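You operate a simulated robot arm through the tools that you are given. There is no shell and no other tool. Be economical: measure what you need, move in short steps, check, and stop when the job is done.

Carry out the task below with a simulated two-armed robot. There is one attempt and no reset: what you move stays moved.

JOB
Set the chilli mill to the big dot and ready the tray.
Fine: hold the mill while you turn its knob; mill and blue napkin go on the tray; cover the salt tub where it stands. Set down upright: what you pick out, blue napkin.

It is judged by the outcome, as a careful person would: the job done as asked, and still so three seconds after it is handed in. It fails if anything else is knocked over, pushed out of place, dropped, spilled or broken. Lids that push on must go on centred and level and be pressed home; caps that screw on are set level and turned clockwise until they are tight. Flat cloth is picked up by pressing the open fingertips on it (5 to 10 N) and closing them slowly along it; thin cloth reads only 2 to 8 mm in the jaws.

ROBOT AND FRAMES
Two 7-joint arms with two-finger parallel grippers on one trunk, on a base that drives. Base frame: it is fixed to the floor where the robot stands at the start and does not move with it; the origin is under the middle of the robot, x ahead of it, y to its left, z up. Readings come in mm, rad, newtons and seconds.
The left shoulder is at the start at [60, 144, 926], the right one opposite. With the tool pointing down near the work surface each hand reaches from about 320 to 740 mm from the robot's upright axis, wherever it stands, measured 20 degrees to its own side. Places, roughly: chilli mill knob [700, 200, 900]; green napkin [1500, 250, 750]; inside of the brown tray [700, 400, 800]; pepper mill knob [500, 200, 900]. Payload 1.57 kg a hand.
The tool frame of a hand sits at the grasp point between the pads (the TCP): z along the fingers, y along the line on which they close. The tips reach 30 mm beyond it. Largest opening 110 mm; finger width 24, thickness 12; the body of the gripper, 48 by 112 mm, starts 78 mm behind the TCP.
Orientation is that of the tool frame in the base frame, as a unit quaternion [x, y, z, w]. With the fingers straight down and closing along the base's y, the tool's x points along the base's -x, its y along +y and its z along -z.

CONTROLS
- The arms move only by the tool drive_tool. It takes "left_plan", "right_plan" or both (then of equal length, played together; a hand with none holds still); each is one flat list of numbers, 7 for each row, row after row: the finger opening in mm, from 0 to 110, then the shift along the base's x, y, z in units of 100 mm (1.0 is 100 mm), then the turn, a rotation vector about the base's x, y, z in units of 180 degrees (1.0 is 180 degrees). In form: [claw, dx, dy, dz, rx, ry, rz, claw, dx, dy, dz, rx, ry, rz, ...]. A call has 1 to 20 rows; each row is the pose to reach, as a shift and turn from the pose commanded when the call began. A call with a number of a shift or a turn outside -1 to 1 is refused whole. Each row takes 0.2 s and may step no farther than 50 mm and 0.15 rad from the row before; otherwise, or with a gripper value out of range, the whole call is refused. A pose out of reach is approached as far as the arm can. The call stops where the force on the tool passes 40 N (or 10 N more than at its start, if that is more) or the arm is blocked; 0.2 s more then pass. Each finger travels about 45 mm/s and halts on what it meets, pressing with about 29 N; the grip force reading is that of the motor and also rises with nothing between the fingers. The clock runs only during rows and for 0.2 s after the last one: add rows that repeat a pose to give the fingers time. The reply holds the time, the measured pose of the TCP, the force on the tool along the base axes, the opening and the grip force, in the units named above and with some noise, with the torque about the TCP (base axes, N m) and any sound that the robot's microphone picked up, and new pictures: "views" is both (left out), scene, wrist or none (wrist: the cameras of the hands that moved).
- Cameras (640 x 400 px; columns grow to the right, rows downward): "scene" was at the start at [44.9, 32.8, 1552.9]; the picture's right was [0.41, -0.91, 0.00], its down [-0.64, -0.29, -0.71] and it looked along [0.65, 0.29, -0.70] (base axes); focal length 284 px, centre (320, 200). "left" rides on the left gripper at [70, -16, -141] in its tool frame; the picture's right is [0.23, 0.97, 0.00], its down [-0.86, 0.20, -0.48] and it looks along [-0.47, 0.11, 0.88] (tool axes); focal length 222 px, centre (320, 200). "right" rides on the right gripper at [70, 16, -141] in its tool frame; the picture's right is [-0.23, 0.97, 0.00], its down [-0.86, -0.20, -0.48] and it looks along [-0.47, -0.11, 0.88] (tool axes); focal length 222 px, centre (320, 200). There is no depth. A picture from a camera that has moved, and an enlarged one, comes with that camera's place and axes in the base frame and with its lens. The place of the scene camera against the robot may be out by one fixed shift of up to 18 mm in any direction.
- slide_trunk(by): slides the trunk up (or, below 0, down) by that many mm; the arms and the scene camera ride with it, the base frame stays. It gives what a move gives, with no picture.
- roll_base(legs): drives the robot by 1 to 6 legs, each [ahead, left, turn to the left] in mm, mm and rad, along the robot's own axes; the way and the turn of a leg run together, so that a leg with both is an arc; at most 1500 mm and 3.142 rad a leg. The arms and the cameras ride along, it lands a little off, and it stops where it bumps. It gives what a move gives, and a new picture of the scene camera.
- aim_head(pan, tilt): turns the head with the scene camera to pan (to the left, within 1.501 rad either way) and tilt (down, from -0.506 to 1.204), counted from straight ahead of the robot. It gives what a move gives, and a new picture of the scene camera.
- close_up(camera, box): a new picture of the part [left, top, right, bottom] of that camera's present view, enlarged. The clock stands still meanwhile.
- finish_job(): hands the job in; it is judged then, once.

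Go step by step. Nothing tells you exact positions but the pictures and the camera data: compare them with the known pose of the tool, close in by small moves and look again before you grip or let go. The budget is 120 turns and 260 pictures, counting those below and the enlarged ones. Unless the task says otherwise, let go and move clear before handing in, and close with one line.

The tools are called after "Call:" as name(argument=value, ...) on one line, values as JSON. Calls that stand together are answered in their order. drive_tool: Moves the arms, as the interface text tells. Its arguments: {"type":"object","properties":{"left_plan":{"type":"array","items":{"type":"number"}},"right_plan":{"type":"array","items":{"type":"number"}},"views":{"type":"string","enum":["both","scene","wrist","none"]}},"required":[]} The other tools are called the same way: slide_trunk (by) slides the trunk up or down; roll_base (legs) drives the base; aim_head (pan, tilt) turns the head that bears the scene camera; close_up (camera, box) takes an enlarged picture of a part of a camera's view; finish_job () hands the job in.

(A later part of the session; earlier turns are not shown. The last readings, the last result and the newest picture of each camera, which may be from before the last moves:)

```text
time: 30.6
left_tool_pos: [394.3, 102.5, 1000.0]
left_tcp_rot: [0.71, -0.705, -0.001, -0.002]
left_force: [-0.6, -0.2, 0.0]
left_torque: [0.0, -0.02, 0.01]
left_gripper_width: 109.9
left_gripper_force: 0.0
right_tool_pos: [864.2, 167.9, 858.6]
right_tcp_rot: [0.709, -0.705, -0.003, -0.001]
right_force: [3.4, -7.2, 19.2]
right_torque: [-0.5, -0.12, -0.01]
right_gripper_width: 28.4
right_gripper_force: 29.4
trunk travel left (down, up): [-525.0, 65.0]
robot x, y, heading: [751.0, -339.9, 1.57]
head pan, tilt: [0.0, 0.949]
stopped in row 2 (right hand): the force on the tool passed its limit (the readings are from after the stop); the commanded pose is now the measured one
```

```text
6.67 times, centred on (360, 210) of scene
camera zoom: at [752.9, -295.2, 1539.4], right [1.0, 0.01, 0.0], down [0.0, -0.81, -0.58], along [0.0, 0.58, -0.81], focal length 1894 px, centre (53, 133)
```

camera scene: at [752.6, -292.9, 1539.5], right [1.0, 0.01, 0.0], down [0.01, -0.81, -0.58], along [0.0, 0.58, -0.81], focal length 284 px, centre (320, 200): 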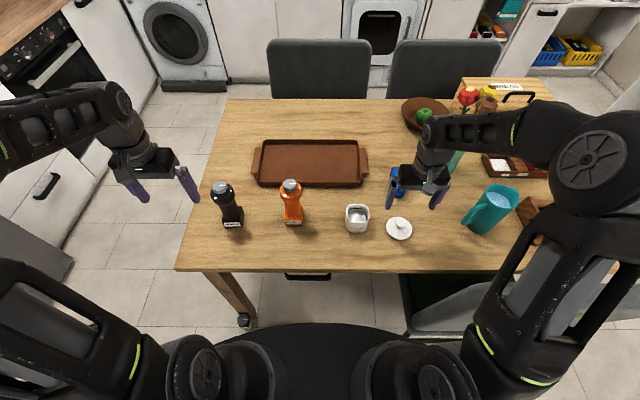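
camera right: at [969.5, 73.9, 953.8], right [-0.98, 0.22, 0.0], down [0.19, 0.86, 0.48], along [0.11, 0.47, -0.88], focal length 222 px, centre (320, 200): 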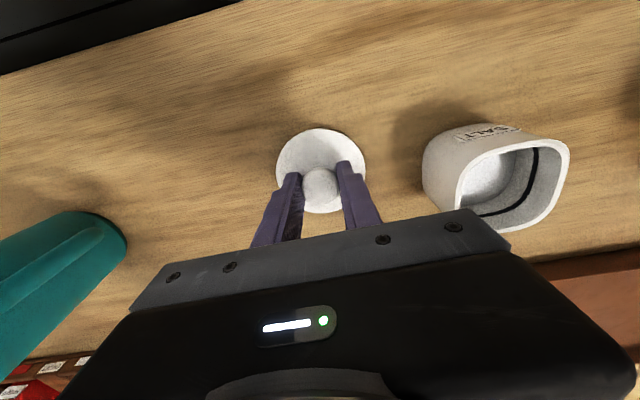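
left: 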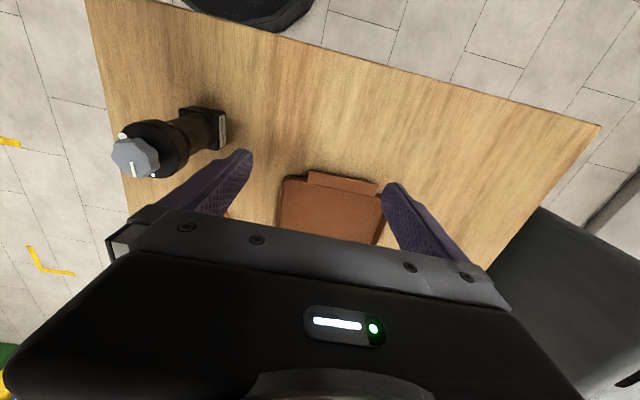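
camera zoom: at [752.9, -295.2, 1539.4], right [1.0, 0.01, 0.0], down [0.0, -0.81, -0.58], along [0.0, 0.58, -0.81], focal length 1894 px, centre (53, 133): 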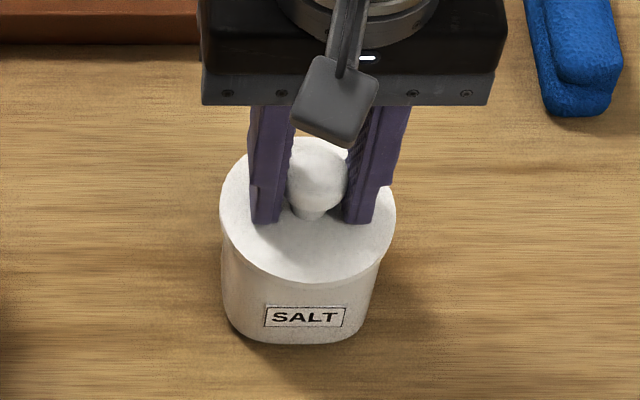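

The lid stopped solidly at over 40 N at z≈858.6, matching a seated disc. I release, lift clear and inspect from the wrist camera.

Call:
drive_tool(right_plan=[50, 0, 0, 0.01, 0, 0, 0, 60, 0, 0, 0.01, 0, 0, 0, 70, 0, 0, 0.02, 0, 0, 0, 70, 0, 0, 0.4, 0, 0, 0, 80, 0, 0.3, 0.8, 0, 0, 0, 80, 0, 0.3, 0.8, 0, 0, 0], views="none")

Call:
close_up(camera="scene", box=[320, 180, 400, 240])

Call:
close_up(camera="right", box=[240, 50, 400, 170])

```text
time: 32.0
left_tool_pos: [394.2, 103.9, 1000.8]
left_tcp_rot: [0.709, -0.705, -0.001, -0.001]
left_force: [0.2, -0.4, -0.1]
left_torque: [0.02, -0.02, -0.01]
left_gripper_width: 109.7
left_gripper_force: 0.0
right_tool_pos: [863.9, 196.8, 937.8]
right_tcp_rot: [0.709, -0.705, -0.002, -0.002]
right_force: [-0.8, 0.2, 0.2]
right_torque: [0.0, -0.02, 0.01]
right_gripper_width: 79.8
right_gripper_force: 0.0
trunk travel left (down, up): [-525.0, 65.0]
robot x, y, heading: [753.4, -331.2, 1.578]
head pan, tilt: [0.0, 0.949]
heard: snap
```

```text
6.67 times, centred on (360, 210) of scene
camera zoom: at [752.9, -293.4, 1539.5], right [1.0, 0.01, 0.0], down [0.01, -0.81, -0.58], along [0.0, 0.58, -0.81], focal length 1894 px, centre (53, 133)
```

zoom: 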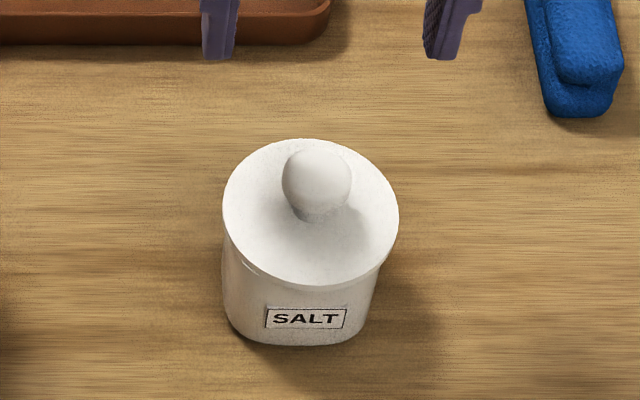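

```text
3.33 times, centred on (320, 110) of right
camera zoom: at [848.4, 127.3, 1079.4], right [-0.98, 0.22, 0.0], down [0.19, 0.85, 0.48], along [0.11, 0.47, -0.88], focal length 740 px, centre (320, 500)
```

zoom: 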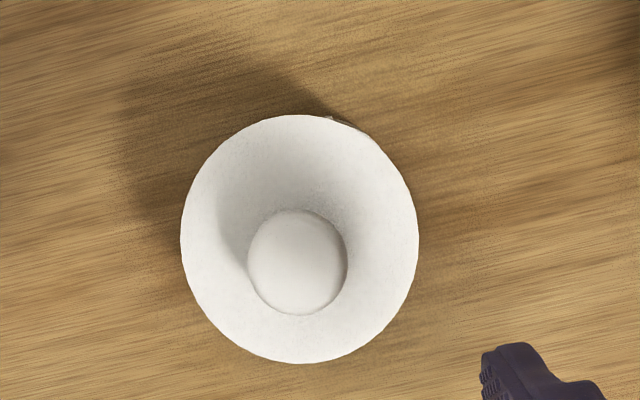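

A snap was heard and there may be a thin gap at the left of the lid. I look closer.

Call:
close_up(camera="scene", box=[344, 195, 374, 235])

Call:
drive_tool(left_plan=[110, 0.5, 0, -0.0, 0, 0, 0, 110, 0.9, 0.0, -0.1, 0, 0, 0, 110, 0.9, 0, -0.1, 0, 0, 0], views="wrist")

```text
10.00 times, centred on (359, 215) of scene
camera zoom: at [752.9, -293.4, 1539.5], right [1.0, 0.01, 0.0], down [0.01, -0.81, -0.58], along [0.0, 0.58, -0.81], focal length 2840 px, centre (-70, 50)
```

zoom: 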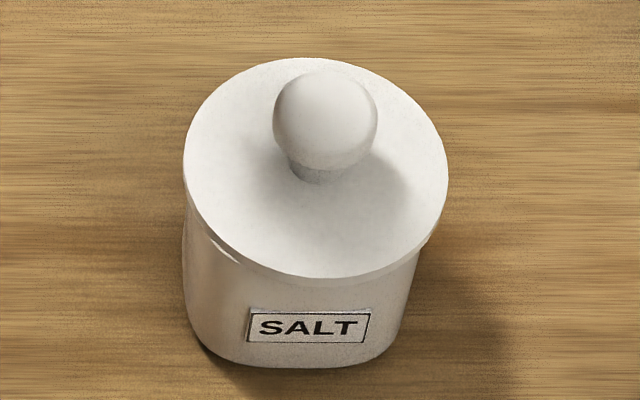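

```text
time: 32.9
left_tool_pos: [481.7, 103.4, 990.9]
left_tcp_rot: [0.71, -0.705, -0.001, -0.002]
left_force: [0.2, -0.4, 0.6]
left_torque: [0.0, 0.04, -0.03]
left_gripper_width: 109.9
left_gripper_force: 0.0
right_tool_pos: [862.7, 197.5, 938.2]
right_tcp_rot: [0.71, -0.704, -0.001, -0.002]
right_force: [-0.6, 0.5, -0.1]
right_torque: [0.02, -0.04, -0.01]
right_gripper_width: 79.9
right_gripper_force: 0.0
trunk travel left (down, up): [-525.0, 65.0]
robot x, y, heading: [755.6, -334.1, 1.575]
head pan, tilt: [0.0, 0.949]
camera left: at [497.1, 33.4, 1132.1], right [-0.97, -0.23, 0.0], down [-0.21, 0.85, 0.48], along [-0.11, 0.47, -0.88], focal length 222 px, centre (320, 200)
```

left: 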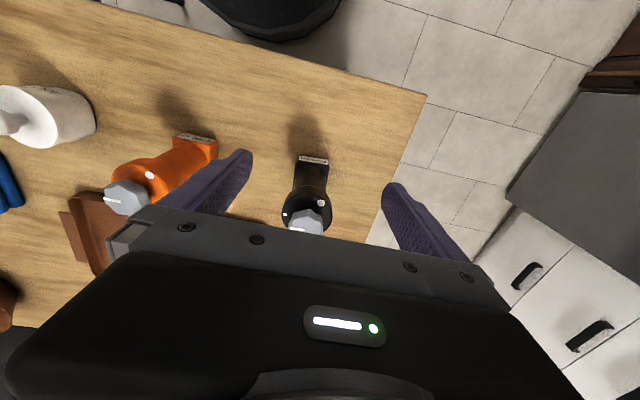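

The disc looks level and centred within about 2 mm. To be certain it's home, I press on the knob's top with closed fingertips, at about (865,168).

Call:
drive_tool(right_plan=[50, 0, -0.15, 0, 0, 0, 0, 30, 0, -0.29, 0, 0, 0, 0, 0, 0, -0.29, -0.2, 0, 0, 0, 0, 0, -0.29, -0.4, 0, 0, 0, 0, 0, -0.29, -0.5, 0, 0, 0, 0, 0, -0.29, -0.53, 0, 0, 0, 0, 0, -0.29, -0.56, 0, 0, 0, 0, 0, -0.29, -0.58, 0, 0, 0, 0, 0, -0.29, -0.6, 0, 0, 0, 0, 0, -0.29, -0.62, 0, 0, 0, 0, 0, -0.29, -0.64, 0, 0, 0, 0, 0, -0.29, -0.66, 0, 0, 0, 0, 0, -0.29, -0.68, 0, 0, 0], views="none")

Call:
close_up(camera="scene", box=[344, 195, 374, 235])

```text
time: 34.5
left_tool_pos: [482.1, 101.8, 991.7]
left_tcp_rot: [0.71, -0.704, -0.001, -0.001]
left_force: [-0.1, -0.4, 0.8]
left_torque: [0.0, -0.01, -0.03]
left_gripper_width: 110.0
left_gripper_force: 0.1
right_tool_pos: [863.1, 169.7, 887.0]
right_tcp_rot: [0.709, -0.705, -0.006, -0.003]
right_force: [2.7, -9.6, 23.9]
right_torque: [-0.48, -0.07, -0.02]
right_gripper_width: 0.0
right_gripper_force: 21.3
trunk travel left (down, up): [-525.0, 65.0]
robot x, y, heading: [748.9, -335.9, 1.574]
head pan, tilt: [0.0, 0.949]
stopped in row 8 (right hand): the force on the tool passed its limit (the readings are from after the stop); the commanded pose is now the measured one
```

```text
10.00 times, centred on (359, 215) of scene
camera zoom: at [753.0, -295.8, 1539.7], right [1.0, 0.01, 0.0], down [0.0, -0.81, -0.58], along [0.0, 0.58, -0.81], focal length 2840 px, centre (-70, 50)
```

zoom: 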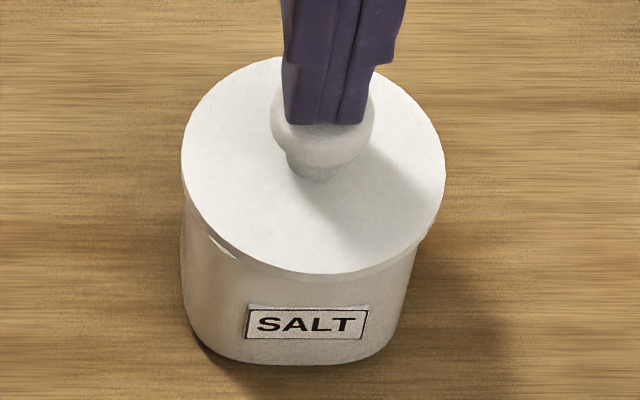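

The knob pressed solid over 40 N with no further travel, so the lid is home. I raise the right hand and move toward the blue napkin.

Call:
drive_tool(right_plan=[0, 0, 0, 0.4, 0, 0, 0, 40, 0, 0, 0.8, 0, 0, 0, 80, 0.35, 0.3, 0.8, 0, 0, 0, 110, 0.7, 0.6, 0.8, 0, 0, 0, 110, 1.0, 0.9, 0.8, 0, 0, 0, 110, 1.0, 0.9, 0.8, 0, 0, 0], views="none")

Call:
drive_tool(right_plan=[110, 0.4, 0.3, -0.1, 0, 0, 0, 110, 0.5, 0.6, -0.2, 0, 0, 0, 110, 0.5, 0.6, -0.2, 0, 0, 0], views="both")

```text
time: 35.9
left_tool_pos: [481.7, 102.8, 990.8]
left_tcp_rot: [0.709, -0.705, -0.001, -0.001]
left_force: [-0.1, -0.4, -0.3]
left_torque: [0.01, -0.04, 0.03]
left_gripper_width: 110.0
left_gripper_force: 0.1
right_tool_pos: [963.2, 258.2, 965.2]
right_tcp_rot: [0.709, -0.705, -0.005, -0.003]
right_force: [-0.5, 0.0, 0.4]
right_torque: [0.02, 0.0, 0.01]
right_gripper_width: 100.0
right_gripper_force: 0.1
trunk travel left (down, up): [-525.0, 65.0]
robot x, y, heading: [756.5, -334.9, 1.579]
head pan, tilt: [0.0, 0.949]
```

```text
refused: row 1 steps farther than a row can; nothing moved
```

Call:
drive_tool(right_plan=[110, 0.3, 0.3, -0.1, 0, 0, 0, 110, 0.5, 0.6, -0.2, 0, 0, 0, 110, 0.5, 0.6, -0.2, 0, 0, 0], views="both")

```text
time: 36.7
left_tool_pos: [482.1, 103.4, 990.7]
left_tcp_rot: [0.709, -0.705, -0.001, -0.002]
left_force: [0.0, 1.2, 0.4]
left_torque: [0.02, 0.0, 0.03]
left_gripper_width: 109.9
left_gripper_force: 0.0
right_tool_pos: [1014.1, 321.9, 946.3]
right_tcp_rot: [0.709, -0.705, -0.005, -0.003]
right_force: [0.9, -0.3, 0.2]
right_torque: [0.01, -0.02, 0.01]
right_gripper_width: 109.8
right_gripper_force: 0.1
trunk travel left (down, up): [-525.0, 65.0]
robot x, y, heading: [753.1, -334.9, 1.575]
head pan, tilt: [0.0, 0.949]
camera scene: at [752.9, -293.5, 1539.5], right [1.0, 0.01, 0.0], down [0.0, -0.81, -0.58], along [0.0, 0.58, -0.81], focal length 284 px, centre (320, 200)
camera right: at [999.0, 250.9, 1086.6], right [-0.98, 0.22, 0.0], down [0.2, 0.85, 0.49], along [0.1, 0.48, -0.87], focal length 222 px, centre (320, 200)
```

scene: 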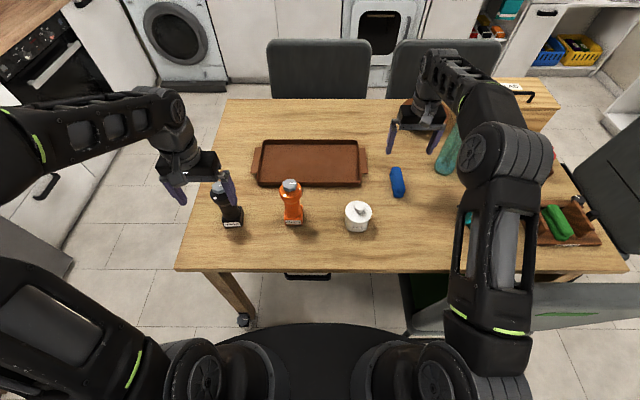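
right: 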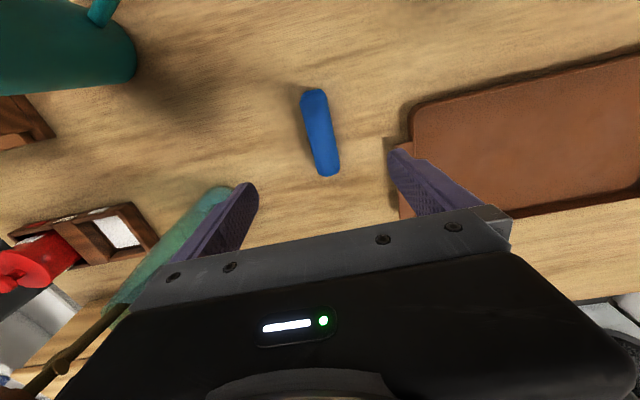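

The napkin lies at about (1010,320), lengthwise along y, about 36 mm wide. I come down over it with narrower jaws.

Call:
drive_tool(right_plan=[80, -0.04, -0.02, -0.45, 0, 0, 0, 75, -0.04, -0.02, -0.9, 0, 0, 0, 75, -0.04, -0.02, -1.0, 0, 0, 0, 75, -0.04, -0.02, -1.0, 0, 0, 0], views="wrist")

Call:
close_up(camera="scene", box=[360, 110, 480, 210])

```text
time: 37.7
left_tool_pos: [481.0, 102.5, 990.5]
left_tcp_rot: [0.708, -0.706, -0.001, -0.002]
left_force: [-0.7, -0.1, -0.4]
left_torque: [0.0, 0.02, -0.02]
left_gripper_width: 109.9
left_gripper_force: 0.0
right_tool_pos: [1009.0, 318.8, 843.4]
right_tcp_rot: [0.709, -0.705, -0.004, -0.003]
right_force: [0.4, -0.4, 0.1]
right_torque: [-0.02, 0.02, 0.0]
right_gripper_width: 74.8
right_gripper_force: 0.0
trunk travel left (down, up): [-525.0, 65.0]
robot x, y, heading: [753.2, -336.4, 1.574]
head pan, tilt: [0.0, 0.949]
camera right: at [994.5, 247.8, 984.3], right [-0.97, 0.22, 0.0], down [0.2, 0.85, 0.49], along [0.1, 0.47, -0.87], focal length 222 px, centre (320, 200)
```

right: 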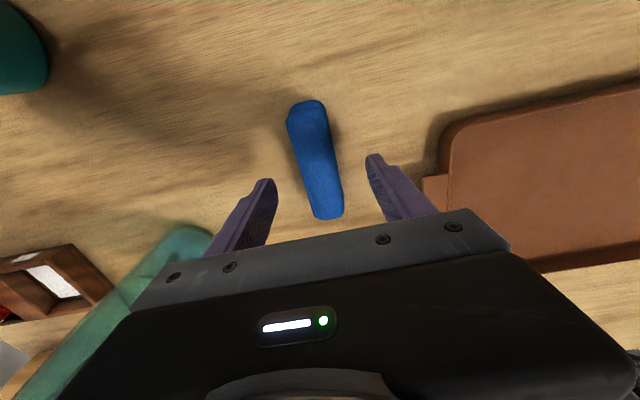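

```text
4.00 times, centred on (420, 160) of scene
camera zoom: at [753.1, -292.9, 1539.5], right [1.0, 0.01, 0.0], down [0.0, -0.81, -0.58], along [0.0, 0.58, -0.81], focal length 1136 px, centre (-80, 360)
```

zoom: 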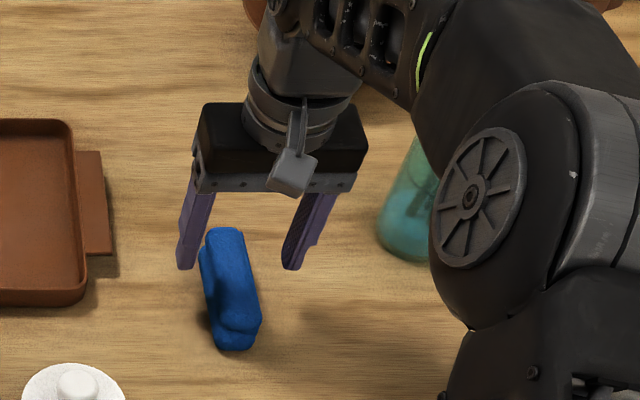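

The napkin lies centred between the jaws and the vase is clear. I go down to z≈797 and close.

Call:
drive_tool(right_plan=[75, 0.01, 0, -0.25, 0, 0, 0, 75, 0.01, 0, -0.46, 0, 0, 0, 60, 0.01, 0, -0.46, 0, 0, 0, 50, 0.01, 0, -0.46, 0, 0, 0, 40, 0.01, 0, -0.46, 0, 0, 0, 30, 0.01, 0, -0.46, 0, 0, 0, 24, 0.01, 0, -0.46, 0, 0, 0, 24, 0.01, 0, -0.46, 0, 0, 0, 24, 0.01, 0, -0.46, 0, 0, 0], views="wrist")

Call:
close_up(camera="scene", box=[360, 110, 480, 210])

```text
time: 39.7
left_tool_pos: [482.3, 103.4, 990.5]
left_tcp_rot: [0.709, -0.705, -0.002, -0.001]
left_force: [-0.3, 0.4, 0.0]
left_torque: [-0.02, 0.02, 0.0]
left_gripper_width: 109.9
left_gripper_force: 0.1
right_tool_pos: [1009.6, 320.1, 799.9]
right_tcp_rot: [0.709, -0.705, -0.004, -0.003]
right_force: [0.1, -0.5, 1.0]
right_torque: [0.03, 0.0, 0.01]
right_gripper_width: 33.0
right_gripper_force: 29.1
trunk travel left (down, up): [-525.0, 65.0]
robot x, y, heading: [753.6, -333.6, 1.583]
head pan, tilt: [0.0, 0.949]
camera right: at [994.5, 248.7, 939.8], right [-0.97, 0.22, 0.0], down [0.2, 0.85, 0.49], along [0.1, 0.48, -0.87], focal length 222 px, centre (320, 200)
```

right: 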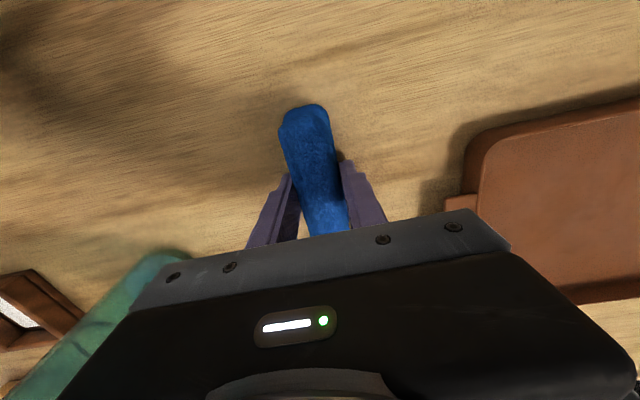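

```text
4.00 times, centred on (420, 160) of scene
camera zoom: at [753.0, -293.0, 1539.5], right [1.0, 0.01, 0.0], down [0.0, -0.81, -0.58], along [0.0, 0.58, -0.81], focal length 1136 px, centre (-80, 360)
```

zoom: 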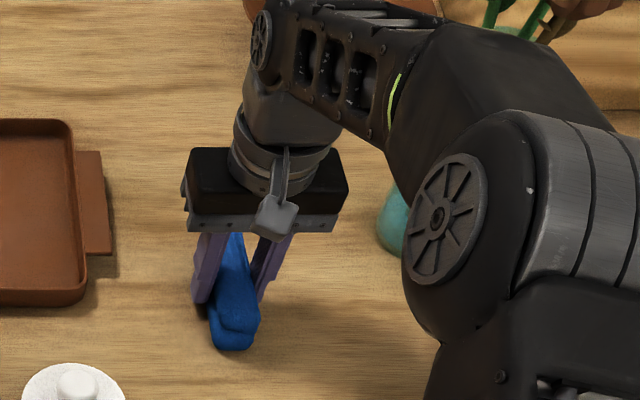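

The napkin is held at 33 mm. I lift it and swing it left over the tray side, away from the vase.

Call:
drive_tool(right_plan=[24, 0, 0, 0.3, 0, 0, 0, 24, -0.2, 0, 0.7, 0, 0, 0, 24, -0.6, 0, 0.9, 0, 0, 0, 24, -1.0, 0, 1.0, 0, 0, 0, 24, -1.0, 0, 1.0, 0, 0, 0], views="none")

Call:
drive_tool(right_plan=[24, -0.4, 0.2, 0.1, 0, 0, 0, 24, -0.7, 0.5, 0.1, 0, 0, 0, 24, -0.7, 0.67, 0.1, 0, 0, 0, 24, -0.7, 0.67, 0.1, 0, 0, 0], views="both")

```text
time: 40.9
left_tool_pos: [482.5, 103.4, 990.6]
left_tcp_rot: [0.709, -0.705, -0.001, -0.001]
left_force: [0.5, 0.0, -0.2]
left_torque: [-0.01, 0.02, 0.0]
left_gripper_width: 110.1
left_gripper_force: 0.1
right_tool_pos: [907.8, 318.3, 899.8]
right_tcp_rot: [0.709, -0.705, -0.005, -0.004]
right_force: [0.9, -0.1, -0.4]
right_torque: [-0.01, -0.01, 0.0]
right_gripper_width: 32.9
right_gripper_force: 28.7
trunk travel left (down, up): [-525.0, 65.0]
robot x, y, heading: [756.3, -332.2, 1.577]
head pan, tilt: [0.0, 0.949]
```

```text
time: 41.9
left_tool_pos: [481.9, 103.7, 990.2]
left_tcp_rot: [0.709, -0.705, -0.001, -0.001]
left_force: [0.8, 0.3, -1.1]
left_torque: [-0.02, -0.02, 0.0]
left_gripper_width: 110.0
left_gripper_force: 0.0
right_tool_pos: [852.9, 353.8, 909.6]
right_tcp_rot: [0.709, -0.705, -0.006, -0.002]
right_force: [-0.2, -0.1, -0.6]
right_torque: [0.01, 0.0, 0.02]
right_gripper_width: 33.3
right_gripper_force: 28.8
right hand out of reach, approached as far as the arm can: row 2, 3, 4
trunk travel left (down, up): [-525.0, 65.0]
robot x, y, heading: [755.0, -336.4, 1.578]
head pan, tilt: [0.0, 0.949]
camera scene: at [753.2, -293.2, 1539.5], right [1.0, 0.01, 0.0], down [0.0, -0.81, -0.58], along [0.0, 0.58, -0.81], focal length 284 px, centre (320, 200)
camera right: at [838.3, 283.5, 1050.3], right [-0.98, 0.22, 0.01], down [0.2, 0.85, 0.49], along [0.1, 0.48, -0.87], focal length 222 px, centre (320, 200)
```

scene: 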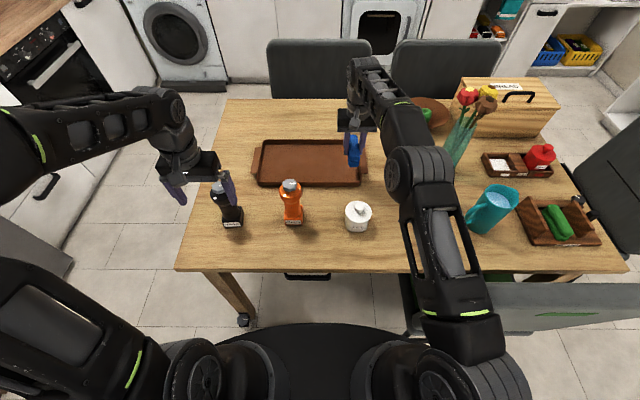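
right: 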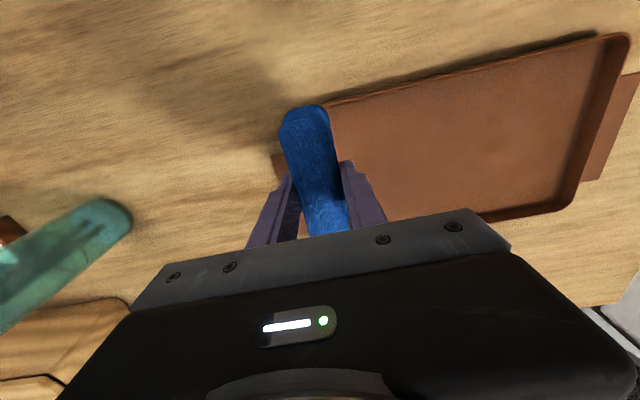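

Reach is exhausted at (853,354). I drive 70 mm ahead and 30 mm left with the napkin held high.

Call:
roll_base(legs=[[70, 30, 0]])

Call:
close_up(camera="right", box=[0, 0, 640, 400])

```text
time: 42.9
left_tool_pos: [449.5, 173.7, 989.5]
left_tcp_rot: [0.71, -0.704, 0.0, -0.001]
left_force: [-0.4, -0.1, -0.4]
left_torque: [-0.03, 0.02, -0.01]
left_gripper_width: 109.4
left_gripper_force: 0.0
right_tool_pos: [821.7, 424.8, 908.9]
right_tcp_rot: [0.71, -0.705, -0.004, -0.003]
right_force: [-0.9, -0.5, -0.3]
right_torque: [-0.03, -0.05, 0.02]
right_gripper_width: 33.1
right_gripper_force: 28.8
trunk travel left (down, up): [-525.0, 65.0]
robot x, y, heading: [724.6, -262.5, 1.581]
head pan, tilt: [0.0, 0.949]
camera scene: at [721.3, -222.3, 1539.4], right [1.0, 0.01, 0.0], down [0.01, -0.81, -0.58], along [0.0, 0.58, -0.81], focal length 284 px, centre (320, 200)
```

scene: 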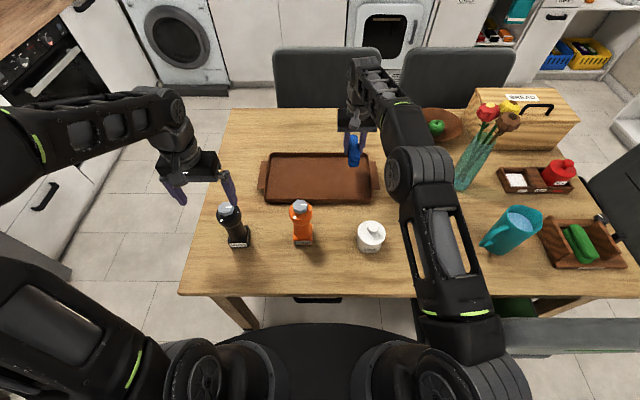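

```text
1.00 times, centred on (320, 200) of right
camera zoom: at [806.4, 353.8, 1049.5], right [-0.98, 0.22, 0.0], down [0.19, 0.85, 0.49], along [0.1, 0.48, -0.87], focal length 222 px, centre (320, 200)
```

zoom: 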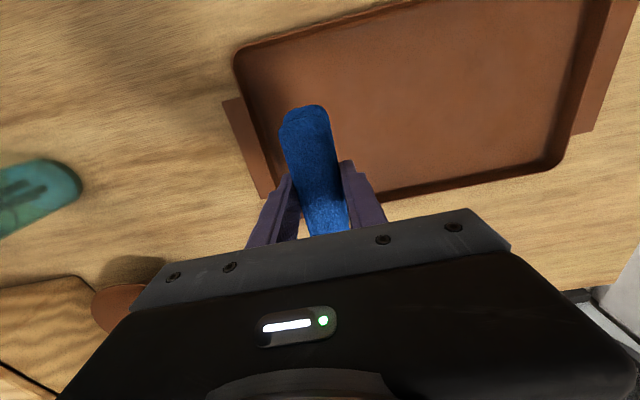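

The tray's inside spans about x 535–875, y 318–510. I bring the napkin to about (823,412) and lower it gently onto the tray floor.

Call:
drive_tool(right_plan=[24, 0, -0.12, -0.3, 0, 0, 0, 24, 0, -0.12, -0.7, 0, 0, 0, 24, 0, -0.12, -0.9, 0, 0, 0, 24, 0, -0.12, -0.96, 0, 0, 0, 24, 0, -0.12, -0.98, 0, 0, 0, 24, 0, -0.12, -1.0, 0, 0, 0], views="wrist")

Call:
close_up(camera="scene", box=[310, 130, 410, 210])

```text
time: 44.3
left_tool_pos: [449.9, 171.3, 990.6]
left_tcp_rot: [0.71, -0.704, -0.002, -0.001]
left_force: [-0.4, -0.5, -0.1]
left_torque: [-0.02, 0.05, 0.05]
left_gripper_width: 109.8
left_gripper_force: 0.0
right_tool_pos: [821.5, 412.9, 810.5]
right_tcp_rot: [0.709, -0.705, -0.005, -0.002]
right_force: [-0.3, 0.2, -0.5]
right_torque: [0.0, 0.0, -0.02]
right_gripper_width: 33.1
right_gripper_force: 29.0
trunk travel left (down, up): [-525.0, 65.0]
robot x, y, heading: [720.9, -264.7, 1.577]
head pan, tilt: [0.0, 0.949]
camera right: at [806.9, 341.5, 950.6], right [-0.98, 0.22, 0.01], down [0.2, 0.85, 0.49], along [0.1, 0.48, -0.87], focal length 222 px, centre (320, 200)
```

right: 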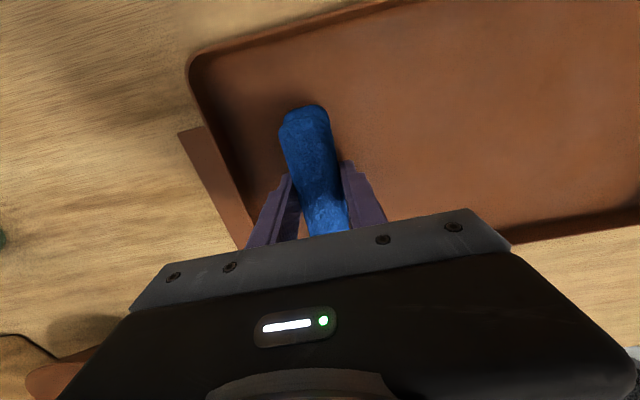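

```text
5.00 times, centred on (360, 170) of scene
camera zoom: at [722.1, -223.9, 1539.5], right [1.0, 0.01, 0.0], down [0.01, -0.81, -0.58], along [0.0, 0.58, -0.81], focal length 1420 px, centre (120, 350)
```

zoom: 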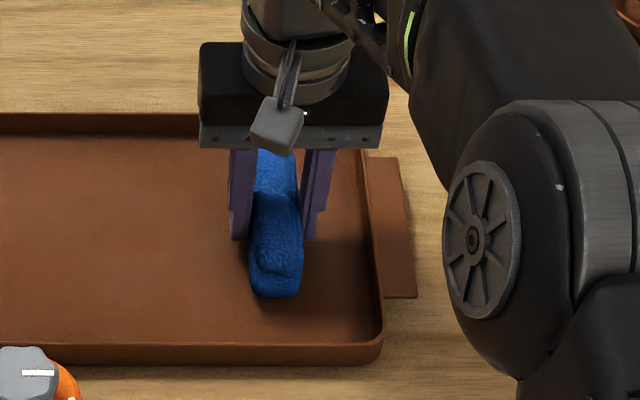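

No contact yet at z=810. I go lower by small steps.

Call:
drive_tool(right_plan=[24, 0, 0, -0.02, 0, 0, 0, 24, 0, 0, -0.04, 0, 0, 0, 24, 0, 0, -0.05, 0, 0, 0, 24, 0, 0, -0.05, 0, 0, 0], views="none")

```text
time: 45.3
left_tool_pos: [449.5, 171.9, 990.1]
left_tcp_rot: [0.709, -0.705, -0.001, -0.001]
left_force: [0.1, -0.2, -0.3]
left_torque: [0.0, -0.02, -0.03]
left_gripper_width: 110.0
left_gripper_force: 0.1
right_tool_pos: [821.5, 411.7, 804.4]
right_tcp_rot: [0.709, -0.705, -0.005, -0.002]
right_force: [0.2, -0.4, -0.3]
right_torque: [-0.01, -0.04, 0.03]
right_gripper_width: 33.1
right_gripper_force: 29.6
trunk travel left (down, up): [-525.0, 65.0]
robot x, y, heading: [722.0, -264.1, 1.574]
head pan, tilt: [0.0, 0.949]
```

Call:
drive_tool(right_plan=[24, 0, 0, -0.02, 0, 0, 0, 24, 0, 0, -0.03, 0, 0, 0, 24, 0, 0, -0.03, 0, 0, 0], views="none")

```text
time: 46.1
left_tool_pos: [450.3, 171.0, 991.6]
left_tcp_rot: [0.709, -0.705, -0.001, -0.001]
left_force: [0.2, -0.6, -0.8]
left_torque: [0.01, -0.03, 0.0]
left_gripper_width: 110.0
left_gripper_force: 0.0
right_tool_pos: [822.1, 411.5, 803.1]
right_tcp_rot: [0.71, -0.704, -0.006, -0.004]
right_force: [0.4, 0.1, 11.4]
right_torque: [-0.57, -0.06, 0.0]
right_gripper_width: 33.2
right_gripper_force: 28.7
trunk travel left (down, up): [-525.0, 65.0]
robot x, y, heading: [724.5, -262.4, 1.575]
head pan, tilt: [0.0, 0.949]
```

Contact at z≈803 (11 N). I ease up 1 mm, open and lift.

Call:
drive_tool(right_plan=[24, 0, 0, 0.01, 0, 0, 0, 45, 0, 0, 0.01, 0, 0, 0, 55, 0, 0, 0.01, 0, 0, 0, 60, 0, 0, 0.01, 0, 0, 0, 60, 0, 0, 0.3, 0, 0, 0, 60, 0, 0, 0.7, 0, 0, 0, 60, 0, 0, 1.0, 0, 0, 0, 60, 0, 0, 1.0, 0, 0, 0], views="wrist")

Call:
close_up(camera="scene", box=[270, 130, 410, 260])

```text
time: 47.9
left_tool_pos: [451.1, 171.3, 990.0]
left_tcp_rot: [0.71, -0.705, -0.001, -0.002]
left_force: [0.0, 0.3, -1.0]
left_torque: [-0.01, -0.01, 0.04]
left_gripper_width: 110.2
left_gripper_force: 0.0
right_tool_pos: [822.7, 412.4, 902.2]
right_tcp_rot: [0.71, -0.704, -0.005, -0.003]
right_force: [-0.2, -0.8, 0.2]
right_torque: [0.03, 0.0, 0.0]
right_gripper_width: 59.8
right_gripper_force: 0.1
trunk travel left (down, up): [-525.0, 65.0]
robot x, y, heading: [721.4, -264.3, 1.577]
head pan, tilt: [0.0, 0.949]
camera right: at [807.1, 341.5, 1043.0], right [-0.98, 0.22, 0.0], down [0.2, 0.85, 0.49], along [0.1, 0.48, -0.87], focal length 222 px, centre (320, 200)
```

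right: 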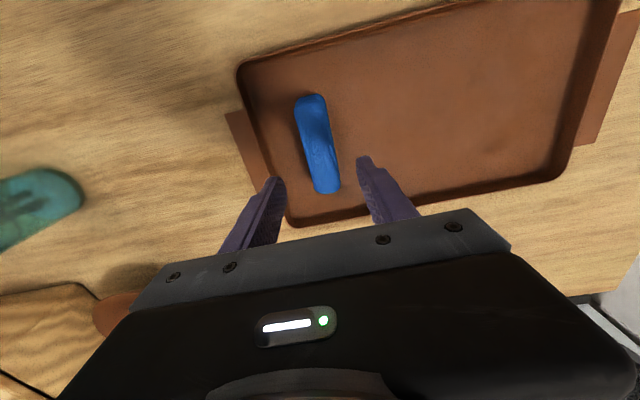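

```text
3.08 times, centred on (340, 195) of scene
camera zoom: at [722.0, -223.9, 1539.5], right [1.0, 0.01, 0.0], down [0.01, -0.81, -0.58], along [0.0, 0.58, -0.81], focal length 874 px, centre (258, 215)
```

zoom: 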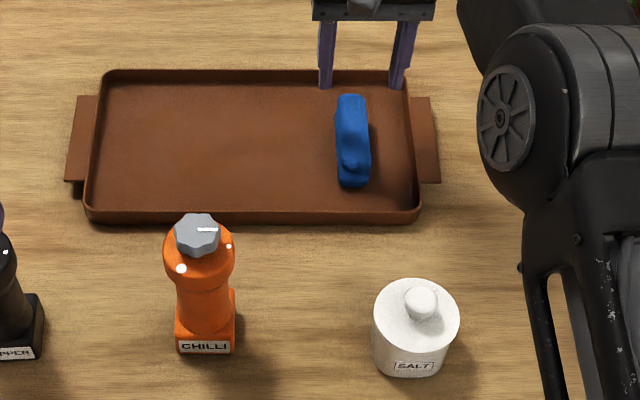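

The napkin rests well on the tray. Now the mill: I raise the right hand, then back the base off 130 mm so both arms have room.

Call:
drive_tool(right_plan=[60, 0, 0, 0.45, 0, 0, 0, 60, 0, 0, 0.9, 0, 0, 0, 60, 0, 0, 0.9, 0, 0, 0], views="none")

Call:
roll_base(legs=[[-130, 20, 0]])

```text
time: 48.7
left_tool_pos: [450.3, 172.9, 990.8]
left_tcp_rot: [0.709, -0.705, -0.001, -0.001]
left_force: [0.8, 0.3, -0.8]
left_torque: [-0.01, 0.0, 0.02]
left_gripper_width: 110.2
left_gripper_force: 0.0
right_tool_pos: [821.1, 411.6, 947.3]
right_tcp_rot: [0.71, -0.705, -0.006, -0.004]
right_force: [-0.4, 0.0, -0.4]
right_torque: [-0.01, 0.01, -0.02]
right_gripper_width: 60.1
right_gripper_force: 0.0
right hand out of reach, approached as far as the arm can: row 2, 3
trunk travel left (down, up): [-525.0, 65.0]
robot x, y, heading: [721.5, -267.4, 1.581]
head pan, tilt: [0.0, 0.949]
```

```text
time: 50.0
left_tool_pos: [430.3, 39.3, 992.3]
left_tcp_rot: [0.71, -0.704, -0.001, -0.001]
left_force: [-0.1, -1.0, 0.6]
left_torque: [0.04, -0.02, -0.04]
left_gripper_width: 110.1
left_gripper_force: 0.1
right_tool_pos: [801.3, 278.2, 948.2]
right_tcp_rot: [0.71, -0.704, -0.007, -0.004]
right_force: [-0.1, -0.3, 0.4]
right_torque: [0.04, -0.02, 0.02]
right_gripper_width: 60.0
right_gripper_force: 0.0
trunk travel left (down, up): [-525.0, 65.0]
robot x, y, heading: [701.4, -397.4, 1.578]
head pan, tilt: [0.0, 0.949]
camera scene: at [702.8, -357.1, 1539.6], right [1.0, 0.01, 0.0], down [0.01, -0.81, -0.58], along [0.0, 0.58, -0.81], focal length 284 px, centre (320, 200)
```

scene: 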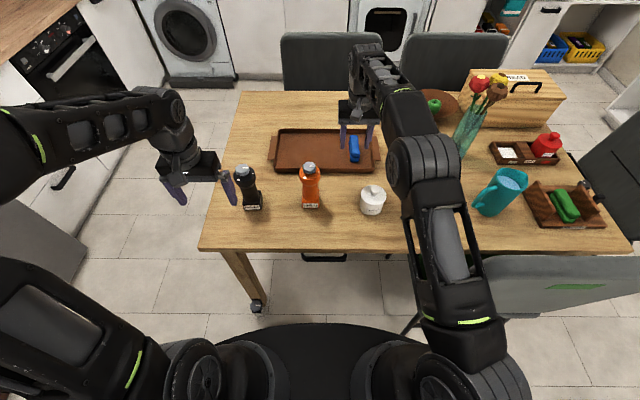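

I bring the right hand over near the mill at z≈1010 to measure knob and dots from above.

Call:
drive_tool(right_plan=[70, -0.3, 0, 0.3, 0, 0, 0, 90, -0.7, -0.1, 0.55, 0, 0, 0, 90, -1.0, -0.3, 0.6, 0, 0, 0, 90, -1.0, -0.3, 0.6, 0, 0, 0, 90, -1.0, -0.3, 0.6, 0, 0, 0], views="wrist")

Call:
close_up(camera="right", box=[260, 60, 460, 200])

```text
time: 51.2
left_tool_pos: [432.3, 41.2, 990.8]
left_tcp_rot: [0.709, -0.705, 0.0, 0.0]
left_force: [1.3, 0.2, 0.6]
left_torque: [-0.04, 0.08, -0.03]
left_gripper_width: 110.0
left_gripper_force: 0.1
right_tool_pos: [692.9, 250.9, 987.7]
right_tcp_rot: [-0.682, 0.73, 0.036, -0.009]
right_force: [1.5, 0.6, -0.3]
right_torque: [-0.04, 0.08, 0.01]
right_gripper_width: 89.9
right_gripper_force: 0.1
right hand out of reach, approached as far as the arm can: row 1, 2, 3, 4, 5
trunk travel left (down, up): [-525.0, 65.0]
robot x, y, heading: [705.8, -401.0, 1.578]
head pan, tilt: [0.0, 0.949]
camera right: at [681.9, 177.0, 1127.4], right [-0.95, 0.29, 0.07], down [0.29, 0.82, 0.5], along [0.09, 0.49, -0.87], focal length 222 px, centre (320, 200)
```

right: 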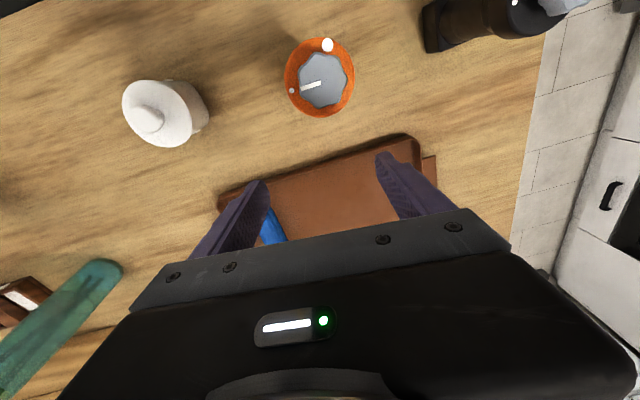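

```text
2.86 times, centred on (360, 130) of right
camera zoom: at [681.9, 177.0, 1127.4], right [-0.95, 0.29, 0.07], down [0.29, 0.82, 0.5], along [0.09, 0.49, -0.87], focal length 635 px, centre (206, 400)
```

zoom: 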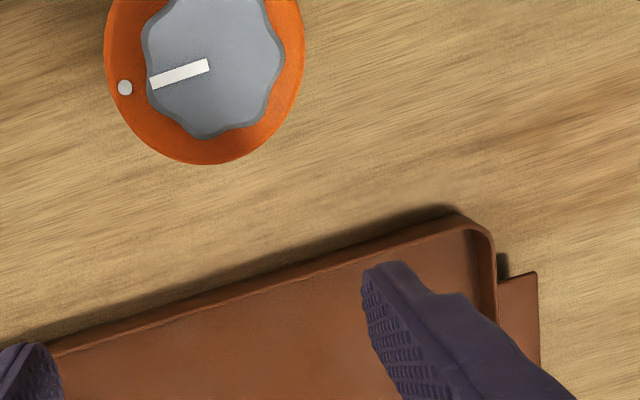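

Seen from above, the mill axis is at about (667,186). The pointer aims at the small dot (0°, +x), and the only other dot, the big one, is at about -118°, so I need some 118° clockwise. First the left hand comes in from the front, tilted, to hold the waist.

Call:
drive_tool(left_plan=[100, 0.3, 0, 0, 0.046, 0, 0, 95, 0.6, 0, 0, 0.092, 0, 0, 90, 0.9, 0, 0, 0.138, 0, 0, 85, 1.0, 0, 0, 0.184, 0, 0, 85, 1.0, 0, 0, 0.23, 0, 0, 85, 1.0, 0, 0, 0.278, 0, 0, 85, 1.0, 0, 0, 0.278, 0, 0], views="none")

Call:
drive_tool(left_plan=[85, 0.45, 0, 0, 0, 0, 0, 85, 0.9, 0, -0.1, 0, 0, 0, 85, 1.0, 0.0, -0.3, 0, 0, 0, 85, 1.0, 0.0, -0.3, 0, 0, 0], views="both")

```text
time: 52.8
left_tool_pos: [537.5, 85.8, 1007.9]
left_tcp_rot: [0.643, -0.638, -0.298, -0.302]
left_force: [-0.6, -0.9, -0.1]
left_torque: [0.01, 0.02, -0.04]
left_gripper_width: 85.0
left_gripper_force: 0.1
left hand out of reach, approached as far as the arm can: row 5, 6, 7
right_tool_pos: [690.6, 249.6, 988.8]
right_tcp_rot: [-0.683, 0.729, 0.036, -0.008]
right_force: [-0.3, 0.2, 0.0]
right_torque: [0.01, -0.02, -0.03]
right_gripper_width: 89.9
right_gripper_force: 0.1
trunk travel left (down, up): [-525.0, 65.0]
robot x, y, heading: [704.1, -396.0, 1.582]
head pan, tilt: [0.0, 0.949]
```

```text
time: 53.8
left_tool_pos: [636.0, 85.4, 976.9]
left_tcp_rot: [0.643, -0.637, -0.299, -0.302]
left_force: [-1.2, -0.2, -0.9]
left_torque: [-0.04, 0.02, 0.01]
left_gripper_width: 84.7
left_gripper_force: 0.0
right_tool_pos: [690.6, 250.2, 989.2]
right_tcp_rot: [-0.683, 0.73, 0.037, -0.008]
right_force: [0.7, -0.6, 0.9]
right_torque: [0.0, 0.01, 0.03]
right_gripper_width: 90.0
right_gripper_force: 0.0
trunk travel left (down, up): [-525.0, 65.0]
robot x, y, heading: [703.2, -400.5, 1.577]
head pan, tilt: [0.0, 0.949]
camera scene: at [703.0, -355.6, 1539.5], right [1.0, 0.01, 0.0], down [0.01, -0.81, -0.58], along [0.0, 0.58, -0.81], focal length 284 px, centre (320, 200)
camera left: at [652.1, -68.1, 1014.4], right [-0.97, -0.15, -0.18], down [-0.21, 0.18, 0.96], along [-0.11, 0.97, -0.2], focal length 222 px, centre (320, 200)
```

scene: 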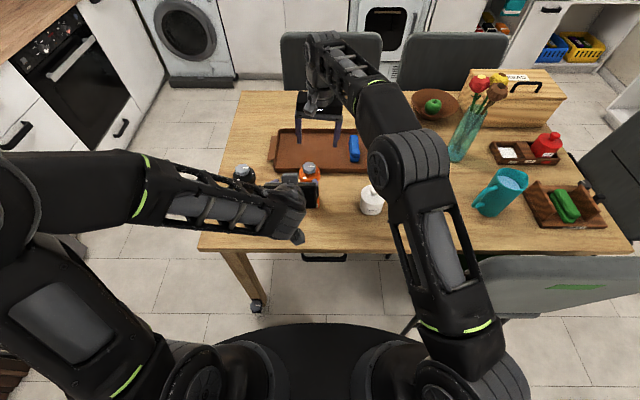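
left: 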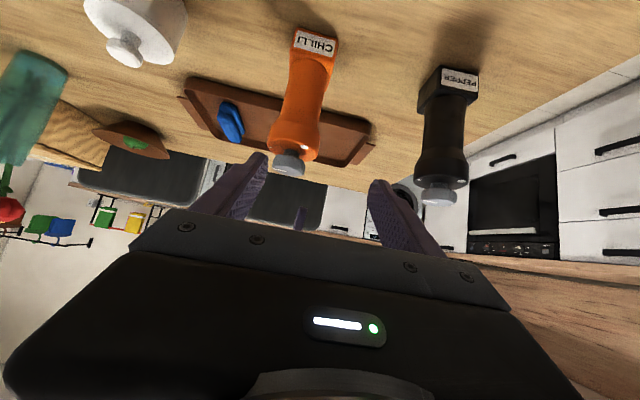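

The left hand sits tilted 50° in front of the mill, the view being upside down. I line it up with x=667 at the pre-grasp point.

Call:
drive_tool(left_plan=[85, 0.2, 0.05, -0.3, 0, 0, 0, 85, 0.31, 0.1, -0.75, 0, 0, 0, 85, 0.31, 0.1, -0.75, 0, 0, 0], views="none")

Call:
close_up(camera="left", box=[160, 0, 480, 260])

Call:
close_up(camera="scene", box=[220, 130, 380, 250])

```text
time: 54.6
left_tool_pos: [667.6, 93.2, 902.2]
left_tcp_rot: [0.643, -0.638, -0.299, -0.301]
left_force: [0.8, -0.5, 0.2]
left_torque: [-0.01, -0.03, 0.02]
left_gripper_width: 85.2
left_gripper_force: 0.0
right_tool_pos: [691.1, 250.0, 989.1]
right_tcp_rot: [-0.683, 0.73, 0.037, -0.009]
right_force: [-0.4, 0.3, 0.2]
right_torque: [0.01, -0.03, 0.01]
right_gripper_width: 90.0
right_gripper_force: 0.0
trunk travel left (down, up): [-525.0, 65.0]
robot x, y, heading: [704.4, -399.3, 1.579]
head pan, tilt: [0.0, 0.949]
```

```text
1.54 times, centred on (320, 130) of left
camera zoom: at [683.0, -58.7, 939.7], right [-0.97, -0.15, -0.18], down [-0.21, 0.18, 0.96], along [-0.11, 0.97, -0.2], focal length 342 px, centre (320, 308)
```

zoom: 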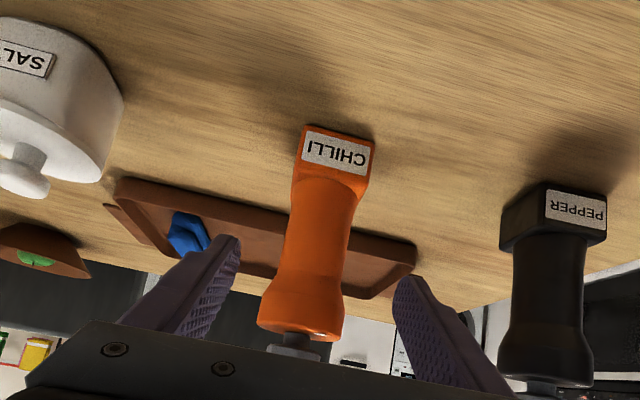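

```text
3.33 times, centred on (300, 190) of scene
camera zoom: at [703.0, -355.8, 1539.5], right [1.0, 0.01, 0.0], down [0.01, -0.81, -0.58], along [0.0, 0.58, -0.81], focal length 947 px, centre (387, 233)
```

zoom: 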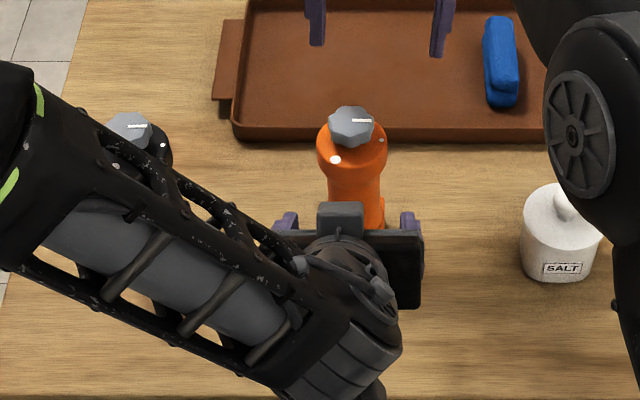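

The waist runs from about z=807 to 866. I flatten the hand to 30° below horizontal and advance so the jaws straddle the waist at z≈837, stopping just short to look.

Call:
drive_tool(left_plan=[85, -0.01, 0.02, -0.08, 0.028, 0, 0, 85, -0.01, 0.05, -0.15, 0.0556, 0, 0, 85, -0.01, 0.35, -0.32, 0.0556, 0, 0, 85, -0.01, 0.65, -0.49, 0.0556, 0, 0, 85, -0.01, 0.65, -0.49, 0.0556, 0, 0], views="none")

Call:
close_up(camera="left", box=[160, 0, 480, 260])

Call:
close_up(camera="scene", box=[220, 130, 380, 250])

```text
time: 55.8
left_tool_pos: [666.6, 159.2, 855.0]
left_tcp_rot: [0.614, -0.609, -0.354, -0.356]
left_force: [-0.2, -0.2, 0.7]
left_torque: [-0.01, -0.02, -0.01]
left_gripper_width: 84.9
left_gripper_force: 0.1
right_tool_pos: [690.9, 249.2, 989.3]
right_tcp_rot: [-0.683, 0.73, 0.037, -0.009]
right_force: [-0.4, -0.1, 0.3]
right_torque: [-0.03, -0.01, -0.02]
right_gripper_width: 90.1
right_gripper_force: 0.1
trunk travel left (down, up): [-525.0, 65.0]
robot x, y, heading: [702.1, -396.9, 1.577]
head pan, tilt: [0.0, 0.949]
```

```text
1.54 times, centred on (320, 130) of left
camera zoom: at [682.2, 2.7, 864.8], right [-0.97, -0.12, -0.2], down [-0.21, 0.01, 0.98], along [-0.11, 0.99, -0.03], focal length 342 px, centre (320, 308)
```

zoom: 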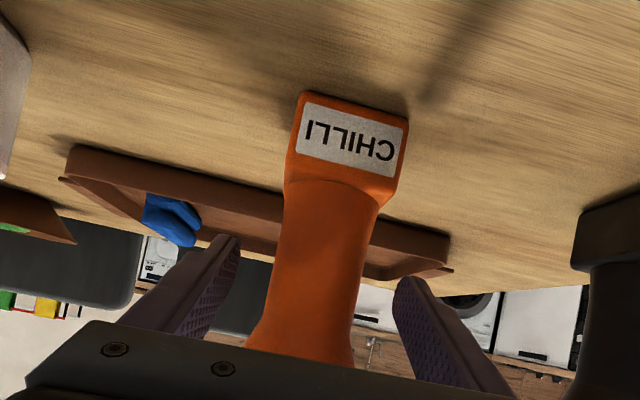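

```text
3.33 times, centred on (300, 190) of scene
camera zoom: at [703.1, -355.6, 1539.5], right [1.0, 0.01, 0.0], down [0.01, -0.81, -0.58], along [0.0, 0.58, -0.81], focal length 947 px, centre (387, 233)
```

zoom: 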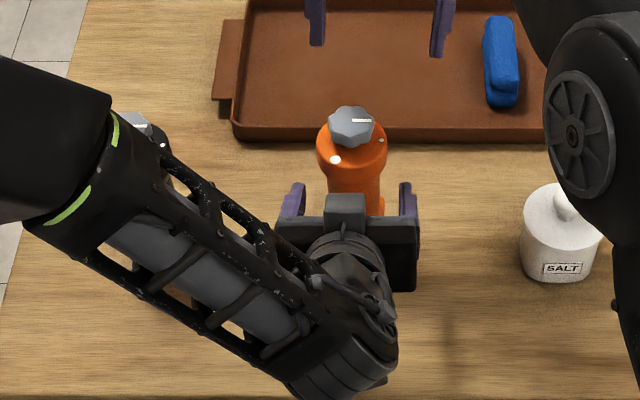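

The jaws are level with the waist and the forearm passes above the pepper mill. I advance the last 27 mm and close on the waist.

Call:
drive_tool(left_plan=[85, 0, 0.14, -0.09, 0, 0, 0, 85, 0, 0.27, -0.18, 0, 0, 0, 75, 0, 0.27, -0.18, 0, 0, 0, 65, 0, 0.27, -0.18, 0, 0, 0, 58, 0, 0.27, -0.18, 0, 0, 0, 45, 0, 0.27, -0.18, 0, 0, 0, 45, 0, 0.27, -0.18, 0, 0, 0, 45, 0, 0.27, -0.18, 0, 0, 0], views="none")

Call:
close_up(camera="left", box=[160, 0, 480, 260])

Call:
close_up(camera="scene", box=[220, 130, 380, 250])

```text
time: 57.6
left_tool_pos: [666.5, 185.9, 835.8]
left_tcp_rot: [0.614, -0.609, -0.353, -0.356]
left_force: [1.7, -0.8, 0.2]
left_torque: [0.01, 0.06, -0.01]
left_gripper_width: 48.2
left_gripper_force: 28.6
right_tool_pos: [692.0, 249.3, 989.4]
right_tcp_rot: [-0.683, 0.729, 0.036, -0.008]
right_force: [0.3, 0.0, -0.4]
right_torque: [-0.02, 0.0, -0.01]
right_gripper_width: 89.9
right_gripper_force: 0.1
trunk travel left (down, up): [-525.0, 65.0]
robot x, y, heading: [708.3, -398.6, 1.584]
head pan, tilt: [0.0, 0.949]
```

```text
1.54 times, centred on (320, 130) of left
camera zoom: at [682.7, 29.6, 846.5], right [-0.97, -0.12, -0.2], down [-0.21, 0.01, 0.98], along [-0.11, 0.99, -0.03], focal length 342 px, centre (320, 308)
```

zoom: 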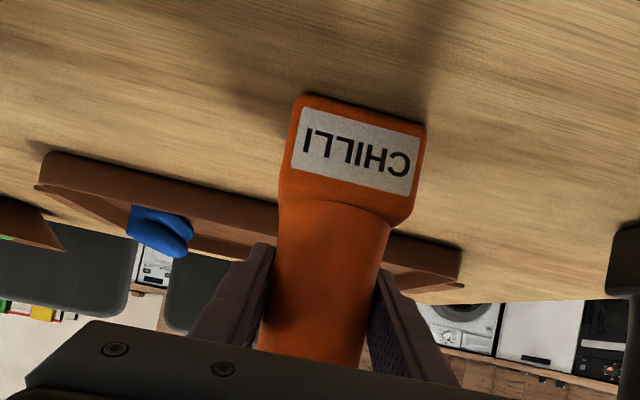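

```text
3.33 times, centred on (300, 190) of scene
camera zoom: at [703.1, -355.4, 1539.5], right [1.0, 0.01, 0.0], down [0.01, -0.81, -0.58], along [0.0, 0.58, -0.81], focal length 947 px, centre (387, 233)
```

zoom: 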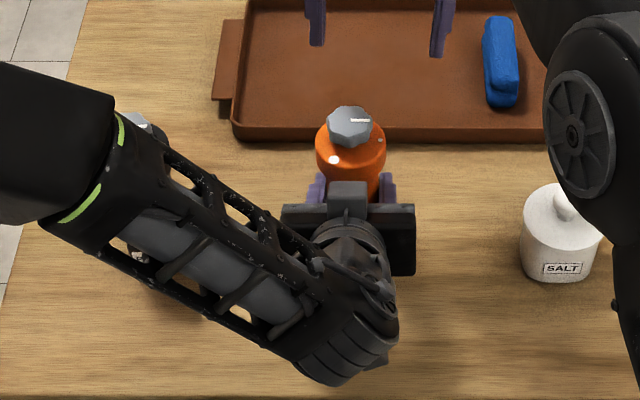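

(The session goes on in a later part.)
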